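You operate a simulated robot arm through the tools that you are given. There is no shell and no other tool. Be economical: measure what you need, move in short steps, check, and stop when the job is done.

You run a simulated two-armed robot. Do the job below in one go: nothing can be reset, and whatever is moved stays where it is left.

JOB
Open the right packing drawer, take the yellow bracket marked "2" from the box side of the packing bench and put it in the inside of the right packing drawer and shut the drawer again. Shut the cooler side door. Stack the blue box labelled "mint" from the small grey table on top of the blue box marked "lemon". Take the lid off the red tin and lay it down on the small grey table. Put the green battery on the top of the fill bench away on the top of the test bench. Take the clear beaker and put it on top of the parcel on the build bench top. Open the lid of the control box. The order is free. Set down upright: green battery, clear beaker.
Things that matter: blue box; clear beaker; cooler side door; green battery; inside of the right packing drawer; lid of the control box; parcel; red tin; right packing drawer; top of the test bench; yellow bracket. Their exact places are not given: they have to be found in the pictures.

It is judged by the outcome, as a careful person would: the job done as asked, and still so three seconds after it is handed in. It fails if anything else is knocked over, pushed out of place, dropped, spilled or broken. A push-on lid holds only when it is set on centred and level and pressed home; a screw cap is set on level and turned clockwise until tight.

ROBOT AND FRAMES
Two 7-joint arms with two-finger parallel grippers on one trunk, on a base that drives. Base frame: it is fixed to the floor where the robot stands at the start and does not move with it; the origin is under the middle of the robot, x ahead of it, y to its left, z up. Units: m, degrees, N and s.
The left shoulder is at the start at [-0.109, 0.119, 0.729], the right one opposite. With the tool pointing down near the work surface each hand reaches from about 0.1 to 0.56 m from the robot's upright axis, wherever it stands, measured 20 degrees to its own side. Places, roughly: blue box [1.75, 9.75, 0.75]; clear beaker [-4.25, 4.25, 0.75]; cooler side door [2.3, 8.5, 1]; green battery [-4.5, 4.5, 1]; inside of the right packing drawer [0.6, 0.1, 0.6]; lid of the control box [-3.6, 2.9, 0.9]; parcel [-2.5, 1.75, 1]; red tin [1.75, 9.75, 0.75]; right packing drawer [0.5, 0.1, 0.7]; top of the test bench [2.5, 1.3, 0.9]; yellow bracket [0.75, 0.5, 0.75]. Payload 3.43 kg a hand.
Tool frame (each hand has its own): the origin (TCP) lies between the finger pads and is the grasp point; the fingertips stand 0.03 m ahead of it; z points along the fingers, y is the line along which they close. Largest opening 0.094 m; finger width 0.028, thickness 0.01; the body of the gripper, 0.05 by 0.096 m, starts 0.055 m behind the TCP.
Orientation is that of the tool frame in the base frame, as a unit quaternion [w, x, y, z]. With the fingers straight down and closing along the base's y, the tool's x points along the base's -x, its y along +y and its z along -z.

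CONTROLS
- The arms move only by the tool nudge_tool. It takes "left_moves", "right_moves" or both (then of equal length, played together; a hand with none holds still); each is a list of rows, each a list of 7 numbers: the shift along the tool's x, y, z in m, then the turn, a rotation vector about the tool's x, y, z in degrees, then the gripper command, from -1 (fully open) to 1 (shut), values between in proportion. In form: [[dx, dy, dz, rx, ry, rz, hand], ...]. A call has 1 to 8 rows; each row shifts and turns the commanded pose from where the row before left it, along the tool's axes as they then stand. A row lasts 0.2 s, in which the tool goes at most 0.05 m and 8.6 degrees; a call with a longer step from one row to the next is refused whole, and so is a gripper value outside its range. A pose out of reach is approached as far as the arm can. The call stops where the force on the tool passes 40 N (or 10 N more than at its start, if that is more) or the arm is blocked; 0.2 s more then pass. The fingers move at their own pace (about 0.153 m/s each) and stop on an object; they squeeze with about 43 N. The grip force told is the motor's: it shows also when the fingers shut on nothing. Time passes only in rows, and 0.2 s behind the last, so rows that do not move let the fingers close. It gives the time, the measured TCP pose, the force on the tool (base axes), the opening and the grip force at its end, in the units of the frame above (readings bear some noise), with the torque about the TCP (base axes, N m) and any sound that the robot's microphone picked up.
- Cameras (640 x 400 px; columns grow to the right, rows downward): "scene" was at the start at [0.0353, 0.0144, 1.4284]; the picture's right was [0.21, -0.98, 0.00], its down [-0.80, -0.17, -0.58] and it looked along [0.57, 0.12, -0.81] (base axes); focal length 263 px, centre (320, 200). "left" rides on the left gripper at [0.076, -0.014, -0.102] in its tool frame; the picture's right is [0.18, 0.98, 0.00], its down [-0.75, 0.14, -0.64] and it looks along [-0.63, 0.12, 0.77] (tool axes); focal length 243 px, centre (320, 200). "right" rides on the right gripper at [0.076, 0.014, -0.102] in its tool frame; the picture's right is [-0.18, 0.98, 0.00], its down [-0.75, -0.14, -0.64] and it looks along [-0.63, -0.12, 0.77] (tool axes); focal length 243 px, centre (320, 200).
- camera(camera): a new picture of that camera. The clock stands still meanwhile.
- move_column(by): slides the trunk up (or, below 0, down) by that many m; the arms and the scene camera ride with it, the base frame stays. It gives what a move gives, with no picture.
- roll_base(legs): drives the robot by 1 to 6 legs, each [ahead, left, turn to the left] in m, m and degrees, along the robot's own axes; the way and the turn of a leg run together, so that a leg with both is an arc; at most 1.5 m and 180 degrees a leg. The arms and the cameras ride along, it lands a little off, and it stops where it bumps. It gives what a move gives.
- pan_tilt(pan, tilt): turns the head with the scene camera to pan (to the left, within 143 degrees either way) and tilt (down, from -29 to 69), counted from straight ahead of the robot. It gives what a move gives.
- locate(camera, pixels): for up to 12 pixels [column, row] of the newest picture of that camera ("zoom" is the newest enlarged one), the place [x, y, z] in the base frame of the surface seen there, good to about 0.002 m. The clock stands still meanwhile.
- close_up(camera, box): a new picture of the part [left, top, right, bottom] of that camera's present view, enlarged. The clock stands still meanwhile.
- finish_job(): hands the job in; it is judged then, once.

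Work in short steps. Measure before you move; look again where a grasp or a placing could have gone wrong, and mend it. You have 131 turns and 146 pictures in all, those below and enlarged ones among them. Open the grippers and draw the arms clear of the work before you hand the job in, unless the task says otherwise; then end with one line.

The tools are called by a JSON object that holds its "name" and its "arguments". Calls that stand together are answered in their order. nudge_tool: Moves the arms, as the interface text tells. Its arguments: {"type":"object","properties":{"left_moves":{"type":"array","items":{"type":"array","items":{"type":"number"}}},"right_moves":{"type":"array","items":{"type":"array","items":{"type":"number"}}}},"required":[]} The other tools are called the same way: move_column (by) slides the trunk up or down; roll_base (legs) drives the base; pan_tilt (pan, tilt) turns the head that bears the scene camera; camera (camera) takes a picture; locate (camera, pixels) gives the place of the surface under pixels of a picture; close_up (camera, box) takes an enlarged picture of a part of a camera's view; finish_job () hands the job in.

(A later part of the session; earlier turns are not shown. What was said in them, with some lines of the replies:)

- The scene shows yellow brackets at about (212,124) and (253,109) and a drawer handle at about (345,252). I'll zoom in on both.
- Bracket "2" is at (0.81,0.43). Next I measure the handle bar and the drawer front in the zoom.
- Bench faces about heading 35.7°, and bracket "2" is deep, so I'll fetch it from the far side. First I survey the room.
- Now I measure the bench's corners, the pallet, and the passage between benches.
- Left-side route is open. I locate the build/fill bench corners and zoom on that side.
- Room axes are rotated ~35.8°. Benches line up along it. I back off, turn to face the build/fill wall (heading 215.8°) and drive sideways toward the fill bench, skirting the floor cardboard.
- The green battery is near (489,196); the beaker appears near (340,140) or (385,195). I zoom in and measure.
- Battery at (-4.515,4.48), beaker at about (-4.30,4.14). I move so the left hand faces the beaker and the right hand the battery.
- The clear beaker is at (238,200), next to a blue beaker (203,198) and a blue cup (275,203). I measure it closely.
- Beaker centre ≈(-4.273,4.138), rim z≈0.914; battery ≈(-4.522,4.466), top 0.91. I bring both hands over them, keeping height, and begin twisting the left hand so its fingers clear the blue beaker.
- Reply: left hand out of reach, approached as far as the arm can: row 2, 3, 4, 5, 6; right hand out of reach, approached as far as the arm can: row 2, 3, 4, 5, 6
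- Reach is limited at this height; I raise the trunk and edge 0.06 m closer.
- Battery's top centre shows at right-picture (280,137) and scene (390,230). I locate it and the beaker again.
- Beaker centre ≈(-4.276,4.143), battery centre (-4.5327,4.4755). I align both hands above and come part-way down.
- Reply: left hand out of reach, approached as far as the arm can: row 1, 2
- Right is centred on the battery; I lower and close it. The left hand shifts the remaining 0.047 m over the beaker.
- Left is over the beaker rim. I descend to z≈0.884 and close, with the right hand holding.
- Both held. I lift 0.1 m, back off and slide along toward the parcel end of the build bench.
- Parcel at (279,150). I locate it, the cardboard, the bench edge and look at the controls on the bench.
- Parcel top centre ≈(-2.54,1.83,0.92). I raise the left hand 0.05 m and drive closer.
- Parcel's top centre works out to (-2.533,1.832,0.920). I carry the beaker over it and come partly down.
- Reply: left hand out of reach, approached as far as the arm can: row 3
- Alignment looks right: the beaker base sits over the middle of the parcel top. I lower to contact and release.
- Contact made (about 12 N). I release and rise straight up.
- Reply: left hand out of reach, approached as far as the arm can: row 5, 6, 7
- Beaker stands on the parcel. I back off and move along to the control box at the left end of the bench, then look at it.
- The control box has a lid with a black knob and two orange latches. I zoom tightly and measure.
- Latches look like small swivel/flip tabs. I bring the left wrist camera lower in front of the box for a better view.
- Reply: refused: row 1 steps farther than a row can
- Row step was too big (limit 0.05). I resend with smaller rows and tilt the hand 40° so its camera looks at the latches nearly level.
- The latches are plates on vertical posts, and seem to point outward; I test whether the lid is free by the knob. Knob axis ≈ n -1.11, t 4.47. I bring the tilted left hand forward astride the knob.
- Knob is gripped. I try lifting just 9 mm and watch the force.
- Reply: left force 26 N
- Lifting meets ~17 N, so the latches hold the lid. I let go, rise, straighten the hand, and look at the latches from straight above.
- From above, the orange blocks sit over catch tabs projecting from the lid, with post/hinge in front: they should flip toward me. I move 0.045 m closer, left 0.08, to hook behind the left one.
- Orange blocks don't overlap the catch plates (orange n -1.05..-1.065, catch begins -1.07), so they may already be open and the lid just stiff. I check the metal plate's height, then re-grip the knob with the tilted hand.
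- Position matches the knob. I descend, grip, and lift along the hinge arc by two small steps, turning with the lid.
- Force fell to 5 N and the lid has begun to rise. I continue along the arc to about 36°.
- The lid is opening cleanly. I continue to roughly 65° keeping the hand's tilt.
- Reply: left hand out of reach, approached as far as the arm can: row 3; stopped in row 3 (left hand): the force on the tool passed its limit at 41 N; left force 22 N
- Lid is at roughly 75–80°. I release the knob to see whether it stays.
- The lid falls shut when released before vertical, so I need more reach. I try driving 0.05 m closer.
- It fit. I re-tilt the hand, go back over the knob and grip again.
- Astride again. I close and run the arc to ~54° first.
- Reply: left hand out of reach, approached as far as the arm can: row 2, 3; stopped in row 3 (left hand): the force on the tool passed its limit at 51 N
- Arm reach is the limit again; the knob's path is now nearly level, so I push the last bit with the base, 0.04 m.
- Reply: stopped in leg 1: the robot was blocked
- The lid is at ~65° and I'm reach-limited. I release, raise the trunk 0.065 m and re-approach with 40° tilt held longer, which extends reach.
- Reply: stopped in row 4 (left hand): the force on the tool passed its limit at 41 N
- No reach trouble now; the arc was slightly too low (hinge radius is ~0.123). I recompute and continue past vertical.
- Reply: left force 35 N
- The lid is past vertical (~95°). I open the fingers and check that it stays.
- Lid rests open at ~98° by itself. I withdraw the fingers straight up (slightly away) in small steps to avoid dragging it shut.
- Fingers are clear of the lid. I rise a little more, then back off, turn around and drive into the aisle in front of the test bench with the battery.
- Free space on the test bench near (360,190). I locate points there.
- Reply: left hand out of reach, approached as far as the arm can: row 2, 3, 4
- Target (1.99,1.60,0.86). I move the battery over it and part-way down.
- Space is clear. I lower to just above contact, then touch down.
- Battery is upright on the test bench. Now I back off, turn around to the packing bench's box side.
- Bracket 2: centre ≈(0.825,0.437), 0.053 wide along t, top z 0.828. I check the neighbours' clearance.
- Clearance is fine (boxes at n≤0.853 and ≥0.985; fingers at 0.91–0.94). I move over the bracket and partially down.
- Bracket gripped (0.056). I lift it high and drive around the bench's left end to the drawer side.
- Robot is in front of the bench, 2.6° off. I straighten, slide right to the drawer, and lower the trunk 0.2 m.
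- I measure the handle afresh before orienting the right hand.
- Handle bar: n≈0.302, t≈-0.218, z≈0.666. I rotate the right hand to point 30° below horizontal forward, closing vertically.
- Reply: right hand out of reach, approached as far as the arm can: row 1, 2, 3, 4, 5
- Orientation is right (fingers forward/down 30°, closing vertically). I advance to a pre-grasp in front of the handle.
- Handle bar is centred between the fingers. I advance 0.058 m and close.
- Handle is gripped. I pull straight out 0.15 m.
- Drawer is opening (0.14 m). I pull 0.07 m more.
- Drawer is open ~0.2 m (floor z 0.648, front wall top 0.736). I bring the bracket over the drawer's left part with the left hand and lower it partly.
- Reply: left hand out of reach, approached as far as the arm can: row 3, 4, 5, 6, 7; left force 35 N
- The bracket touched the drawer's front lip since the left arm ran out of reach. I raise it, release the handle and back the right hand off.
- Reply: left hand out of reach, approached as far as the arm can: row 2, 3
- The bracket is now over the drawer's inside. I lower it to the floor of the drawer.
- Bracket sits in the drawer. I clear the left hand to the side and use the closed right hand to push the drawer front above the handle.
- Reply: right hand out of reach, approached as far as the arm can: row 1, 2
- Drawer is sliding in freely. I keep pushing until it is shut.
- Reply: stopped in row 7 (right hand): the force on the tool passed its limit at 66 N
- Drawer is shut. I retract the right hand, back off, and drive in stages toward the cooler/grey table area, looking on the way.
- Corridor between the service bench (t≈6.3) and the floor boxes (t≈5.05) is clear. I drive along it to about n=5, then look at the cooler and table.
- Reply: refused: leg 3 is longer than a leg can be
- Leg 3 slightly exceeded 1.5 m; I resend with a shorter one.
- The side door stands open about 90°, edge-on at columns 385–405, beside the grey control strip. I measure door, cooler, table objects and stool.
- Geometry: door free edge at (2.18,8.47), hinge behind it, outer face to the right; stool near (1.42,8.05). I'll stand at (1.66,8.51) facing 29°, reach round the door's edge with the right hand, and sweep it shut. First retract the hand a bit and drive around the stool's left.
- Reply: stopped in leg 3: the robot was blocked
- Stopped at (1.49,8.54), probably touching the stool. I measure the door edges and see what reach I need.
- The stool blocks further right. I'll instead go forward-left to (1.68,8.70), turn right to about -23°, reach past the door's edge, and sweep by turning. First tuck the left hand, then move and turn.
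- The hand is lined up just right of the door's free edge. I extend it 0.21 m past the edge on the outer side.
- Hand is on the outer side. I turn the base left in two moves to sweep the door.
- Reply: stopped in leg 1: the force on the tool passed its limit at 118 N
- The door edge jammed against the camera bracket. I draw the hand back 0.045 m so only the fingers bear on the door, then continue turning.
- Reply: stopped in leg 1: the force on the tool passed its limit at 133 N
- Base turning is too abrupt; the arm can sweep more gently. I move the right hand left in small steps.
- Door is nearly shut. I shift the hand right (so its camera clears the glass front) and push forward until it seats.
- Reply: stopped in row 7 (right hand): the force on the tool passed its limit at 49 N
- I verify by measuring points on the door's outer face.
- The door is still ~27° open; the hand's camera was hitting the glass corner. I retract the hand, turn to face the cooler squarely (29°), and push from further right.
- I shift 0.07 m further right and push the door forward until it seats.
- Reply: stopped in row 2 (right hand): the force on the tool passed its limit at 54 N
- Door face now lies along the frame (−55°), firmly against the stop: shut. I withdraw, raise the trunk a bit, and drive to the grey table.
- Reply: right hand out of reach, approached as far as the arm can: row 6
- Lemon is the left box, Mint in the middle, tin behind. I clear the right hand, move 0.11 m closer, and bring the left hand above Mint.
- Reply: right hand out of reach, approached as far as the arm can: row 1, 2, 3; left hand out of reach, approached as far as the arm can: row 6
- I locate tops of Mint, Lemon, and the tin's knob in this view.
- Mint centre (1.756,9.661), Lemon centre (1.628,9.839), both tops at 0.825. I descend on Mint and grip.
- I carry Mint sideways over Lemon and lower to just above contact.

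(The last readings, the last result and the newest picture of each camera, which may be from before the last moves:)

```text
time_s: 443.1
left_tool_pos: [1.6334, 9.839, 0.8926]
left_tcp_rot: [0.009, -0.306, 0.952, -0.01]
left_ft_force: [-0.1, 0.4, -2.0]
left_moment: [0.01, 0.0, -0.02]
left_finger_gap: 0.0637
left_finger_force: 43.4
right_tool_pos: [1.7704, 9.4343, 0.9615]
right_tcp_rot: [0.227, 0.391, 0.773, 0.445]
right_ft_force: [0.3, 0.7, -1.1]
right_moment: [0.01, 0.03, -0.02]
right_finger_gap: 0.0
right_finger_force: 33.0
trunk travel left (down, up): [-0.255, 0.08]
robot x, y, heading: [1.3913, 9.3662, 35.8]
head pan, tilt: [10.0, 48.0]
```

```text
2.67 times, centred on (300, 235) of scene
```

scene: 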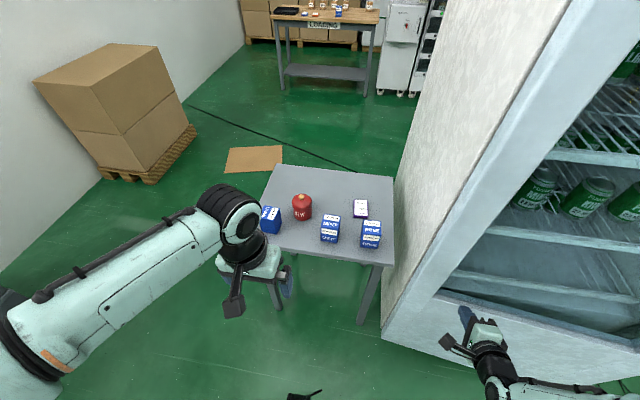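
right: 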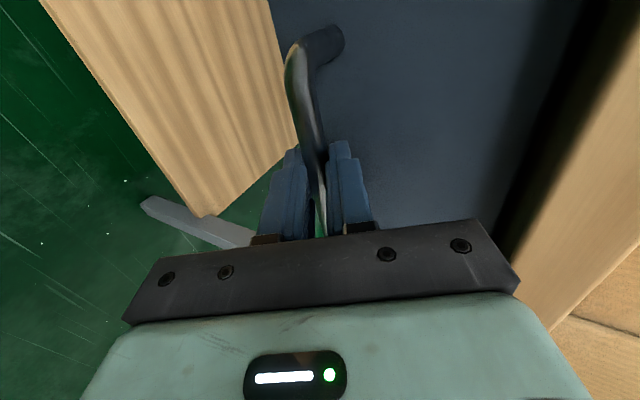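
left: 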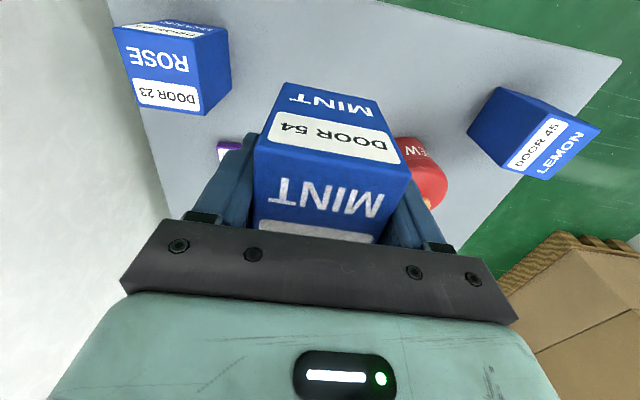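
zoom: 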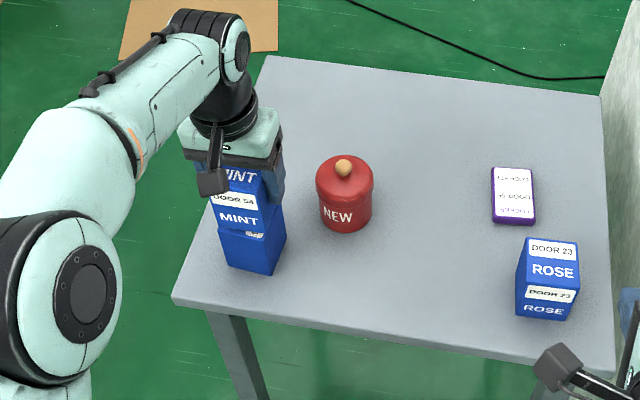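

Mint is right over Lemon. I lower onto it gently.

{"name": "nudge_tool", "arguments": {"left_moves": [[0, 0, 0.004, 0, 0, 0, 1], [0, 0, 0.002, 0, 0, 0, 1], [0, 0, 0.0015, 0, 0, 0, 1], [0, 0, 0, 0, 0, 0, 1]]}}

```text
time_s: 444.1
left_tool_pos: [1.6329, 9.8408, 0.8864]
left_tcp_rot: [0.007, -0.306, 0.952, -0.012]
left_ft_force: [-0.4, -0.6, -1.7]
left_moment: [0.02, 0.01, 0.02]
left_finger_gap: 0.064
left_finger_force: 43.2
right_tool_pos: [1.7711, 9.4339, 0.9616]
right_tcp_rot: [0.227, 0.392, 0.773, 0.444]
right_ft_force: [-0.1, -0.2, -0.5]
right_moment: [0.01, -0.01, -0.01]
right_finger_gap: 0.0002
right_finger_force: 32.4
trunk travel left (down, up): [-0.255, 0.08]
robot x, y, heading: [1.3899, 9.3689, 35.8]
head pan, tilt: [10.0, 48.0]
```

{"name": "nudge_tool", "arguments": {"left_moves": [[0, 0, 0.0015, 0, 0, 0, 1], [0, 0, 0.0015, 0, 0, 0, 1], [0, 0, 0, 0, 0, 0, 1]]}}

```text
time_s: 444.9
left_tool_pos: [1.633, 9.8404, 0.8837]
left_tcp_rot: [0.007, -0.306, 0.952, -0.009]
left_ft_force: [-0.8, -0.3, 5.1]
left_moment: [0.07, 0.28, 0.0]
left_finger_gap: 0.0639
left_finger_force: 43.1
right_tool_pos: [1.7707, 9.4327, 0.962]
right_tcp_rot: [0.227, 0.392, 0.773, 0.444]
right_ft_force: [-0.5, 0.4, 0.6]
right_moment: [0.02, -0.03, 0.0]
right_finger_gap: 0.0
right_finger_force: 32.8
trunk travel left (down, up): [-0.255, 0.08]
robot x, y, heading: [1.391, 9.3683, 35.8]
head pan, tilt: [10.0, 48.0]
```

Contact made. I release and rise, then inch the base closer and go over the tin's knob.

{"name": "nudge_tool", "arguments": {"left_moves": [[0, 0, -0.001, 0, 0, 0, -0.4], [0, 0, 0, 0, 0, 0, -0.6], [0, 0, 0, 0, 0, 0, -0.8], [0, 0, -0.03, 0, 0, 0, -0.8], [0, 0, -0.04, 0, 0, 0, -0.8], [0, 0, -0.03, 0, 0, 0, -0.8]]}}

{"name": "roll_base", "arguments": {"legs": [[0.05, 0.03, 0]]}}

{"name": "nudge_tool", "arguments": {"left_moves": [[-0.007, -0.045, 0, 0, 0, 0, -0.3], [-0.007, -0.045, 0, 0, 0, 0, -0.3], [-0.007, -0.042, 0, 0, 0, 0, -0.3], [0, 0, 0, 0, 0, 0, -0.3]]}}

{"name": "camera", "arguments": {"camera": "left"}}

```text
time_s: 446.3
left_tool_pos: [1.6318, 9.8426, 0.9854]
left_tcp_rot: [0.007, -0.306, 0.952, -0.011]
left_ft_force: [-0.1, 0.5, -0.5]
left_moment: [0.01, 0.02, -0.03]
left_finger_gap: 0.0845
left_finger_force: 0.1
right_tool_pos: [1.7718, 9.4332, 0.9614]
right_tcp_rot: [0.228, 0.391, 0.774, 0.444]
right_ft_force: [1.1, -0.2, -0.1]
right_moment: [0.0, 0.01, -0.01]
right_finger_gap: 0.0
right_finger_force: 33.1
trunk travel left (down, up): [-0.255, 0.08]
robot x, y, heading: [1.3939, 9.3634, 35.6]
head pan, tilt: [10.0, 48.0]
```

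```text
time_s: 447.3
left_tool_pos: [1.6541, 9.8965, 0.9842]
left_tcp_rot: [0.007, -0.305, 0.952, -0.011]
left_ft_force: [0.0, 0.1, 0.0]
left_moment: [0.02, 0.0, 0.0]
left_finger_gap: 0.0845
left_finger_force: 0.1
right_tool_pos: [1.7931, 9.4875, 0.9618]
right_tcp_rot: [0.227, 0.391, 0.774, 0.444]
right_ft_force: [0.3, -0.4, 0.0]
right_moment: [-0.03, -0.01, 0.01]
right_finger_gap: 0.0
right_finger_force: 32.7
trunk travel left (down, up): [-0.255, 0.08]
robot x, y, heading: [1.4144, 9.4223, 36.2]
head pan, tilt: [10.0, 48.0]
```

```text
time_s: 448.3
left_tool_pos: [1.7485, 9.7998, 0.9866]
left_tcp_rot: [0.007, -0.305, 0.952, -0.011]
left_ft_force: [-0.4, -0.5, -0.7]
left_moment: [-0.03, -0.03, -0.01]
left_finger_gap: 0.0611
left_finger_force: 0.0
right_tool_pos: [1.7925, 9.4862, 0.9618]
right_tcp_rot: [0.227, 0.391, 0.773, 0.444]
right_ft_force: [-0.5, 0.1, -0.5]
right_moment: [-0.03, -0.01, 0.0]
right_finger_gap: 0.0
right_finger_force: 32.6
trunk travel left (down, up): [-0.255, 0.08]
robot x, y, heading: [1.415, 9.4223, 35.7]
head pan, tilt: [10.0, 48.0]
```

```text
6 pictures are left
```

left: 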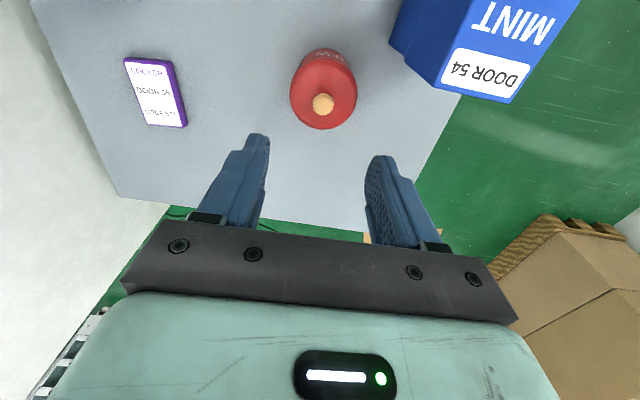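

{"name": "locate", "arguments": {"camera": "left", "pixels": [[323, 103], [313, 103], [333, 103], [294, 92], [353, 92], [323, 125], [323, 75], [323, 95]]}}

```text
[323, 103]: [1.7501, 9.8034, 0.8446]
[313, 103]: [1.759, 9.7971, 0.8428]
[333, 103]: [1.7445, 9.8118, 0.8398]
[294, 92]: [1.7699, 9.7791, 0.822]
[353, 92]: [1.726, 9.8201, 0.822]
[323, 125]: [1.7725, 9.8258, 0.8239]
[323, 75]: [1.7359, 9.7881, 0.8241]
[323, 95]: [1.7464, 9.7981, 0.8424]
```

Knob/lid centre ≈(1.751,9.804), knob top 0.845. I descend, grip the knob, and pull up a little.

{"name": "nudge_tool", "arguments": {"left_moves": [[-0.0043, 0.0018, 0.04, 0, 0, 0, -0.3], [0, 0, 0.04, 0, 0, 0, -0.3], [0, 0, 0.04, 0, 0, 0, -0.3], [0, 0, 0.0086, 0, 0, 0, -0.3], [0, 0, 0, 0, 0, 0, 1], [0, 0, 0, 0, 0, 0, 1], [0, 0, -0.005, 0, 0, 0, 1], [0, 0, -0.01, 0, 0, 0, 1]]}}

{"name": "camera", "arguments": {"camera": "left"}}

```text
time_s: 450.1
left_tool_pos: [1.752, 9.8026, 0.873]
left_tcp_rot: [0.007, -0.305, 0.952, -0.01]
left_ft_force: [-0.3, -0.2, -0.2]
left_moment: [0.01, 0.0, 0.02]
left_finger_gap: 0.0192
left_finger_force: 42.5
right_tool_pos: [1.7928, 9.4861, 0.9613]
right_tcp_rot: [0.227, 0.392, 0.773, 0.445]
right_ft_force: [-0.2, -0.9, -0.5]
right_moment: [0.02, 0.04, 0.02]
right_finger_gap: 0.0
right_finger_force: 32.7
trunk travel left (down, up): [-0.255, 0.08]
robot x, y, heading: [1.4154, 9.4159, 36.0]
head pan, tilt: [10.0, 48.0]
heard: snap
```

```text
5 pictures are left
```

left: 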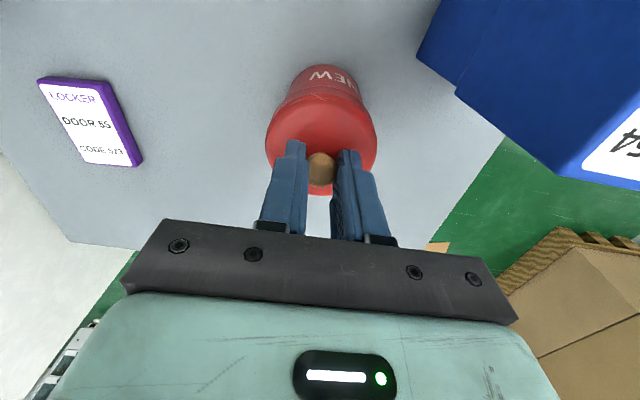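

The lid snapped off. I lift it clear and carry it to the free spot where Mint stood, lowering part-way.

{"name": "nudge_tool", "arguments": {"left_moves": [[0, 0, -0.03, 0, 0, 0, 1], [0, 0, -0.03, 0, 0, 0, 1], [0.0287, -0.0303, 0, 0, 0, 0, 1], [0.0287, -0.0303, 0, 0, 0, 0, 1], [0.0287, -0.0303, 0, 0, 0, 0, 1], [0, 0, 0.037, 0, 0, 0, 1], [0, 0, 0.037, 0, 0, 0, 1], [0, 0, 0.037, 0, 0, 0, 1]]}}

{"name": "close_up", "arguments": {"camera": "scene", "box": [220, 180, 400, 315]}}

```text
time_s: 451.9
left_tool_pos: [1.7367, 9.6779, 0.8261]
left_tcp_rot: [0.008, -0.305, 0.952, -0.011]
left_ft_force: [0.6, -0.5, -1.1]
left_moment: [0.03, 0.03, -0.03]
left_finger_gap: 0.0192
left_finger_force: 42.7
right_tool_pos: [1.7928, 9.4879, 0.9616]
right_tcp_rot: [0.226, 0.39, 0.774, 0.445]
right_ft_force: [0.8, -0.6, 0.0]
right_moment: [0.0, -0.01, -0.01]
right_finger_gap: 0.0
right_finger_force: 32.7
trunk travel left (down, up): [-0.255, 0.08]
robot x, y, heading: [1.416, 9.4208, 35.9]
head pan, tilt: [10.0, 48.0]
```

```text
2.96 times, centred on (310, 248) of scene
```

zoom: 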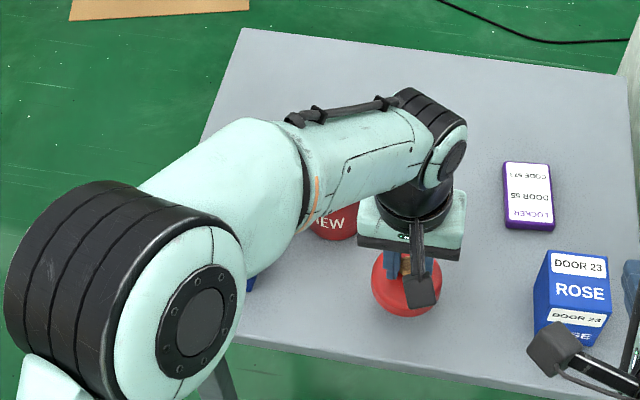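

Lid is over free table and the tin remains. I lower in small steps to contact.

{"name": "nudge_tool", "arguments": {"left_moves": [[0, 0, 0.012, 0, 0, 0, 1], [0, 0, 0.008, 0, 0, 0, 1], [0, 0, 0.004, 0, 0, 0, 1], [0, 0, 0.003, 0, 0, 0, 1]]}}

```text
time_s: 452.9
left_tool_pos: [1.7365, 9.677, 0.797]
left_tcp_rot: [0.008, -0.305, 0.952, -0.011]
left_ft_force: [0.6, -0.2, -0.8]
left_moment: [0.03, 0.01, 0.03]
left_finger_gap: 0.0191
left_finger_force: 42.9
right_tool_pos: [1.7919, 9.4868, 0.9611]
right_tcp_rot: [0.227, 0.39, 0.773, 0.445]
right_ft_force: [0.0, 0.0, 0.2]
right_moment: [-0.02, -0.01, -0.01]
right_finger_gap: 0.0003
right_finger_force: 33.0
trunk travel left (down, up): [-0.255, 0.08]
robot x, y, heading: [1.4153, 9.4191, 35.9]
head pan, tilt: [10.0, 48.0]
```

{"name": "nudge_tool", "arguments": {"left_moves": [[0, 0, 0.003, 0, 0, 0, 1], [0, 0, 0.003, 0, 0, 0, 1], [0, 0, 0, 0, 0, 0, 1]]}}

```text
time_s: 453.7
left_tool_pos: [1.7373, 9.6776, 0.792]
left_tcp_rot: [0.007, -0.306, 0.952, -0.011]
left_ft_force: [-1.1, 0.4, -0.3]
left_moment: [0.0, 0.0, -0.01]
left_finger_gap: 0.0192
left_finger_force: 43.1
right_tool_pos: [1.7931, 9.4864, 0.9608]
right_tcp_rot: [0.227, 0.391, 0.773, 0.444]
right_ft_force: [0.6, 1.0, 0.6]
right_moment: [0.04, 0.01, 0.0]
right_finger_gap: 0.0
right_finger_force: 32.7
trunk travel left (down, up): [-0.255, 0.08]
robot x, y, heading: [1.4116, 9.4195, 35.9]
head pan, tilt: [10.0, 48.0]
```

{"name": "nudge_tool", "arguments": {"left_moves": [[0, 0, 0.002, 0, 0, 0, 1], [0, 0, 0.002, 0, 0, 0, 1], [0, 0, 0.002, 0, 0, 0, 1], [0, 0, 0, 0, 0, 0, 1]]}}

```text
time_s: 454.7
left_tool_pos: [1.7362, 9.6773, 0.7856]
left_tcp_rot: [0.007, -0.305, 0.952, -0.01]
left_ft_force: [0.4, -0.1, -0.2]
left_moment: [-0.03, 0.05, 0.02]
left_finger_gap: 0.019
left_finger_force: 42.7
right_tool_pos: [1.7919, 9.4863, 0.961]
right_tcp_rot: [0.227, 0.391, 0.773, 0.445]
right_ft_force: [-0.2, 0.0, 0.6]
right_moment: [0.0, -0.01, 0.0]
right_finger_gap: 0.0
right_finger_force: 32.5
trunk travel left (down, up): [-0.255, 0.08]
robot x, y, heading: [1.4113, 9.4199, 35.7]
head pan, tilt: [10.0, 48.0]
```

{"name": "nudge_tool", "arguments": {"left_moves": [[0, 0, 0.002, 0, 0, 0, 1], [0, 0, 0.0015, 0, 0, 0, 1], [0, 0, 0.0015, 0, 0, 0, 1], [0, 0, 0, 0, 0, 0, 1]]}}

{"name": "close_up", "arguments": {"camera": "scene", "box": [300, 235, 380, 285]}}

```text
time_s: 455.7
left_tool_pos: [1.7367, 9.6784, 0.7828]
left_tcp_rot: [0.008, -0.306, 0.952, -0.009]
left_ft_force: [-0.6, 0.4, 12.1]
left_moment: [-0.03, -0.27, -0.01]
left_finger_gap: 0.0191
left_finger_force: 43.4
right_tool_pos: [1.7919, 9.4864, 0.9618]
right_tcp_rot: [0.227, 0.391, 0.773, 0.444]
right_ft_force: [0.2, -0.7, -0.4]
right_moment: [-0.02, 0.01, 0.02]
right_finger_gap: 0.0
right_finger_force: 32.9
trunk travel left (down, up): [-0.255, 0.08]
robot x, y, heading: [1.4151, 9.4197, 35.9]
head pan, tilt: [10.0, 48.0]
```

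```text
8.00 times, centred on (340, 260) of scene
```

zoom: 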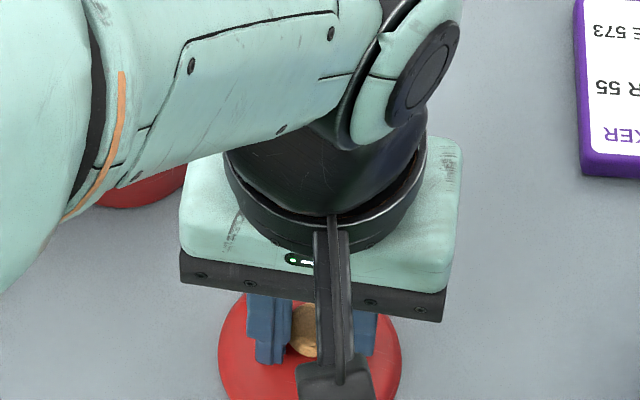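

Lid is on the table (12 N contact). I open, rise and back away, then check the table.

{"name": "nudge_tool", "arguments": {"left_moves": [[0, 0, -0.001, 0, 0, 0, 0.4], [0, 0, 0, 0, 0, 0, 0.1], [0, 0, 0, 0, 0, 0, 0.0], [0, 0, -0.03, 0, 0, 0, -0.2], [0, 0, -0.04, 0, 0, 0, -0.6], [0, 0, -0.04, 0, 0, 0, -1], [0, 0, -0.04, 0, 0, 0, -1]], "right_moves": [[0, 0, 0, 0, 0, 0, 0.5], [0, 0, 0, 0, 0, 0, 0], [0, 0, 0, 0, 0, 0, -0.5], [0, 0, 0, 0, 0, 0, -1], [0, 0, 0, 0, 0, 0, -1], [0, 0, 0, 0, 0, 0, -1], [0, 0, 0, 0, 0, 0, -1]]}}

{"name": "roll_base", "arguments": {"legs": [[-0.45, 0, 0]]}}

{"name": "pan_tilt", "arguments": {"pan": -10, "tilt": 30}}

{"name": "camera", "arguments": {"camera": "scene"}}

```text
time_s: 457.3
left_tool_pos: [1.7311, 9.6794, 0.9325]
left_tcp_rot: [0.007, -0.305, 0.952, -0.01]
left_ft_force: [-0.2, 0.3, -0.2]
left_moment: [-0.02, 0.03, -0.02]
left_finger_gap: 0.0941
left_finger_force: 0.0
right_tool_pos: [1.7916, 9.4873, 0.9618]
right_tcp_rot: [0.228, 0.391, 0.773, 0.445]
right_ft_force: [0.9, 0.0, 1.0]
right_moment: [0.03, 0.01, 0.0]
right_finger_gap: 0.0941
right_finger_force: 0.2
trunk travel left (down, up): [-0.255, 0.08]
robot x, y, heading: [1.4131, 9.4223, 36.0]
head pan, tilt: [10.0, 48.0]
```

```text
time_s: 460.0
left_tool_pos: [1.3722, 9.4178, 0.9339]
left_tcp_rot: [0.007, -0.304, 0.953, -0.01]
left_ft_force: [-0.2, -0.5, 0.8]
left_moment: [0.02, -0.02, 0.0]
left_finger_gap: 0.0941
left_finger_force: 0.1
right_tool_pos: [1.4327, 9.2253, 0.962]
right_tcp_rot: [0.228, 0.393, 0.772, 0.444]
right_ft_force: [-0.6, 0.2, 0.0]
right_moment: [0.02, 0.0, 0.0]
right_finger_gap: 0.0941
right_finger_force: 0.0
trunk travel left (down, up): [-0.255, 0.08]
robot x, y, heading: [1.0524, 9.1576, 35.8]
head pan, tilt: [10.0, 48.0]
```

```text
time_s: 460.8
left_tool_pos: [1.3732, 9.4188, 0.933]
left_tcp_rot: [0.007, -0.304, 0.953, -0.011]
left_ft_force: [0.5, -0.5, -0.8]
left_moment: [-0.01, 0.0, -0.01]
left_finger_gap: 0.0938
left_finger_force: 0.1
right_tool_pos: [1.4329, 9.225, 0.9616]
right_tcp_rot: [0.228, 0.393, 0.772, 0.444]
right_ft_force: [0.2, -0.9, 0.7]
right_moment: [-0.01, 0.0, -0.03]
right_finger_gap: 0.0939
right_finger_force: 0.1
trunk travel left (down, up): [-0.255, 0.08]
robot x, y, heading: [1.0552, 9.1612, 35.4]
head pan, tilt: [-10.0, 30.0]
```

```text
2 pictures are left
5 turns are left
```

scene: 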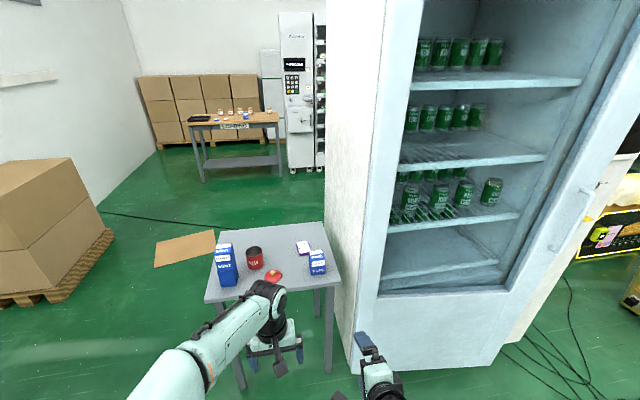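

The picture shows Mint stacked on Lemon, the open tin with its lid flat on the table, the cooler side door shut, and the arms clear. I hand the job in.

{"name": "finish_job", "arguments": {}}

```text
The job is handed in.
```

I did all seven parts of the job and handed it in: bracket "2" shut in the right packing drawer, cooler side door shut, mint on lemon, tin lid on the grey table, battery upright on the test bench, beaker upright on the parcel, control box lid open. Three things could count against it: the control box lid fell shut twice before I got it to stay open; the base bumped something near the cooler, probably the stool, and I didn't check whether it moved; and the hand's camera was pressed hard against the cooler door and its glass corner before the door closed.
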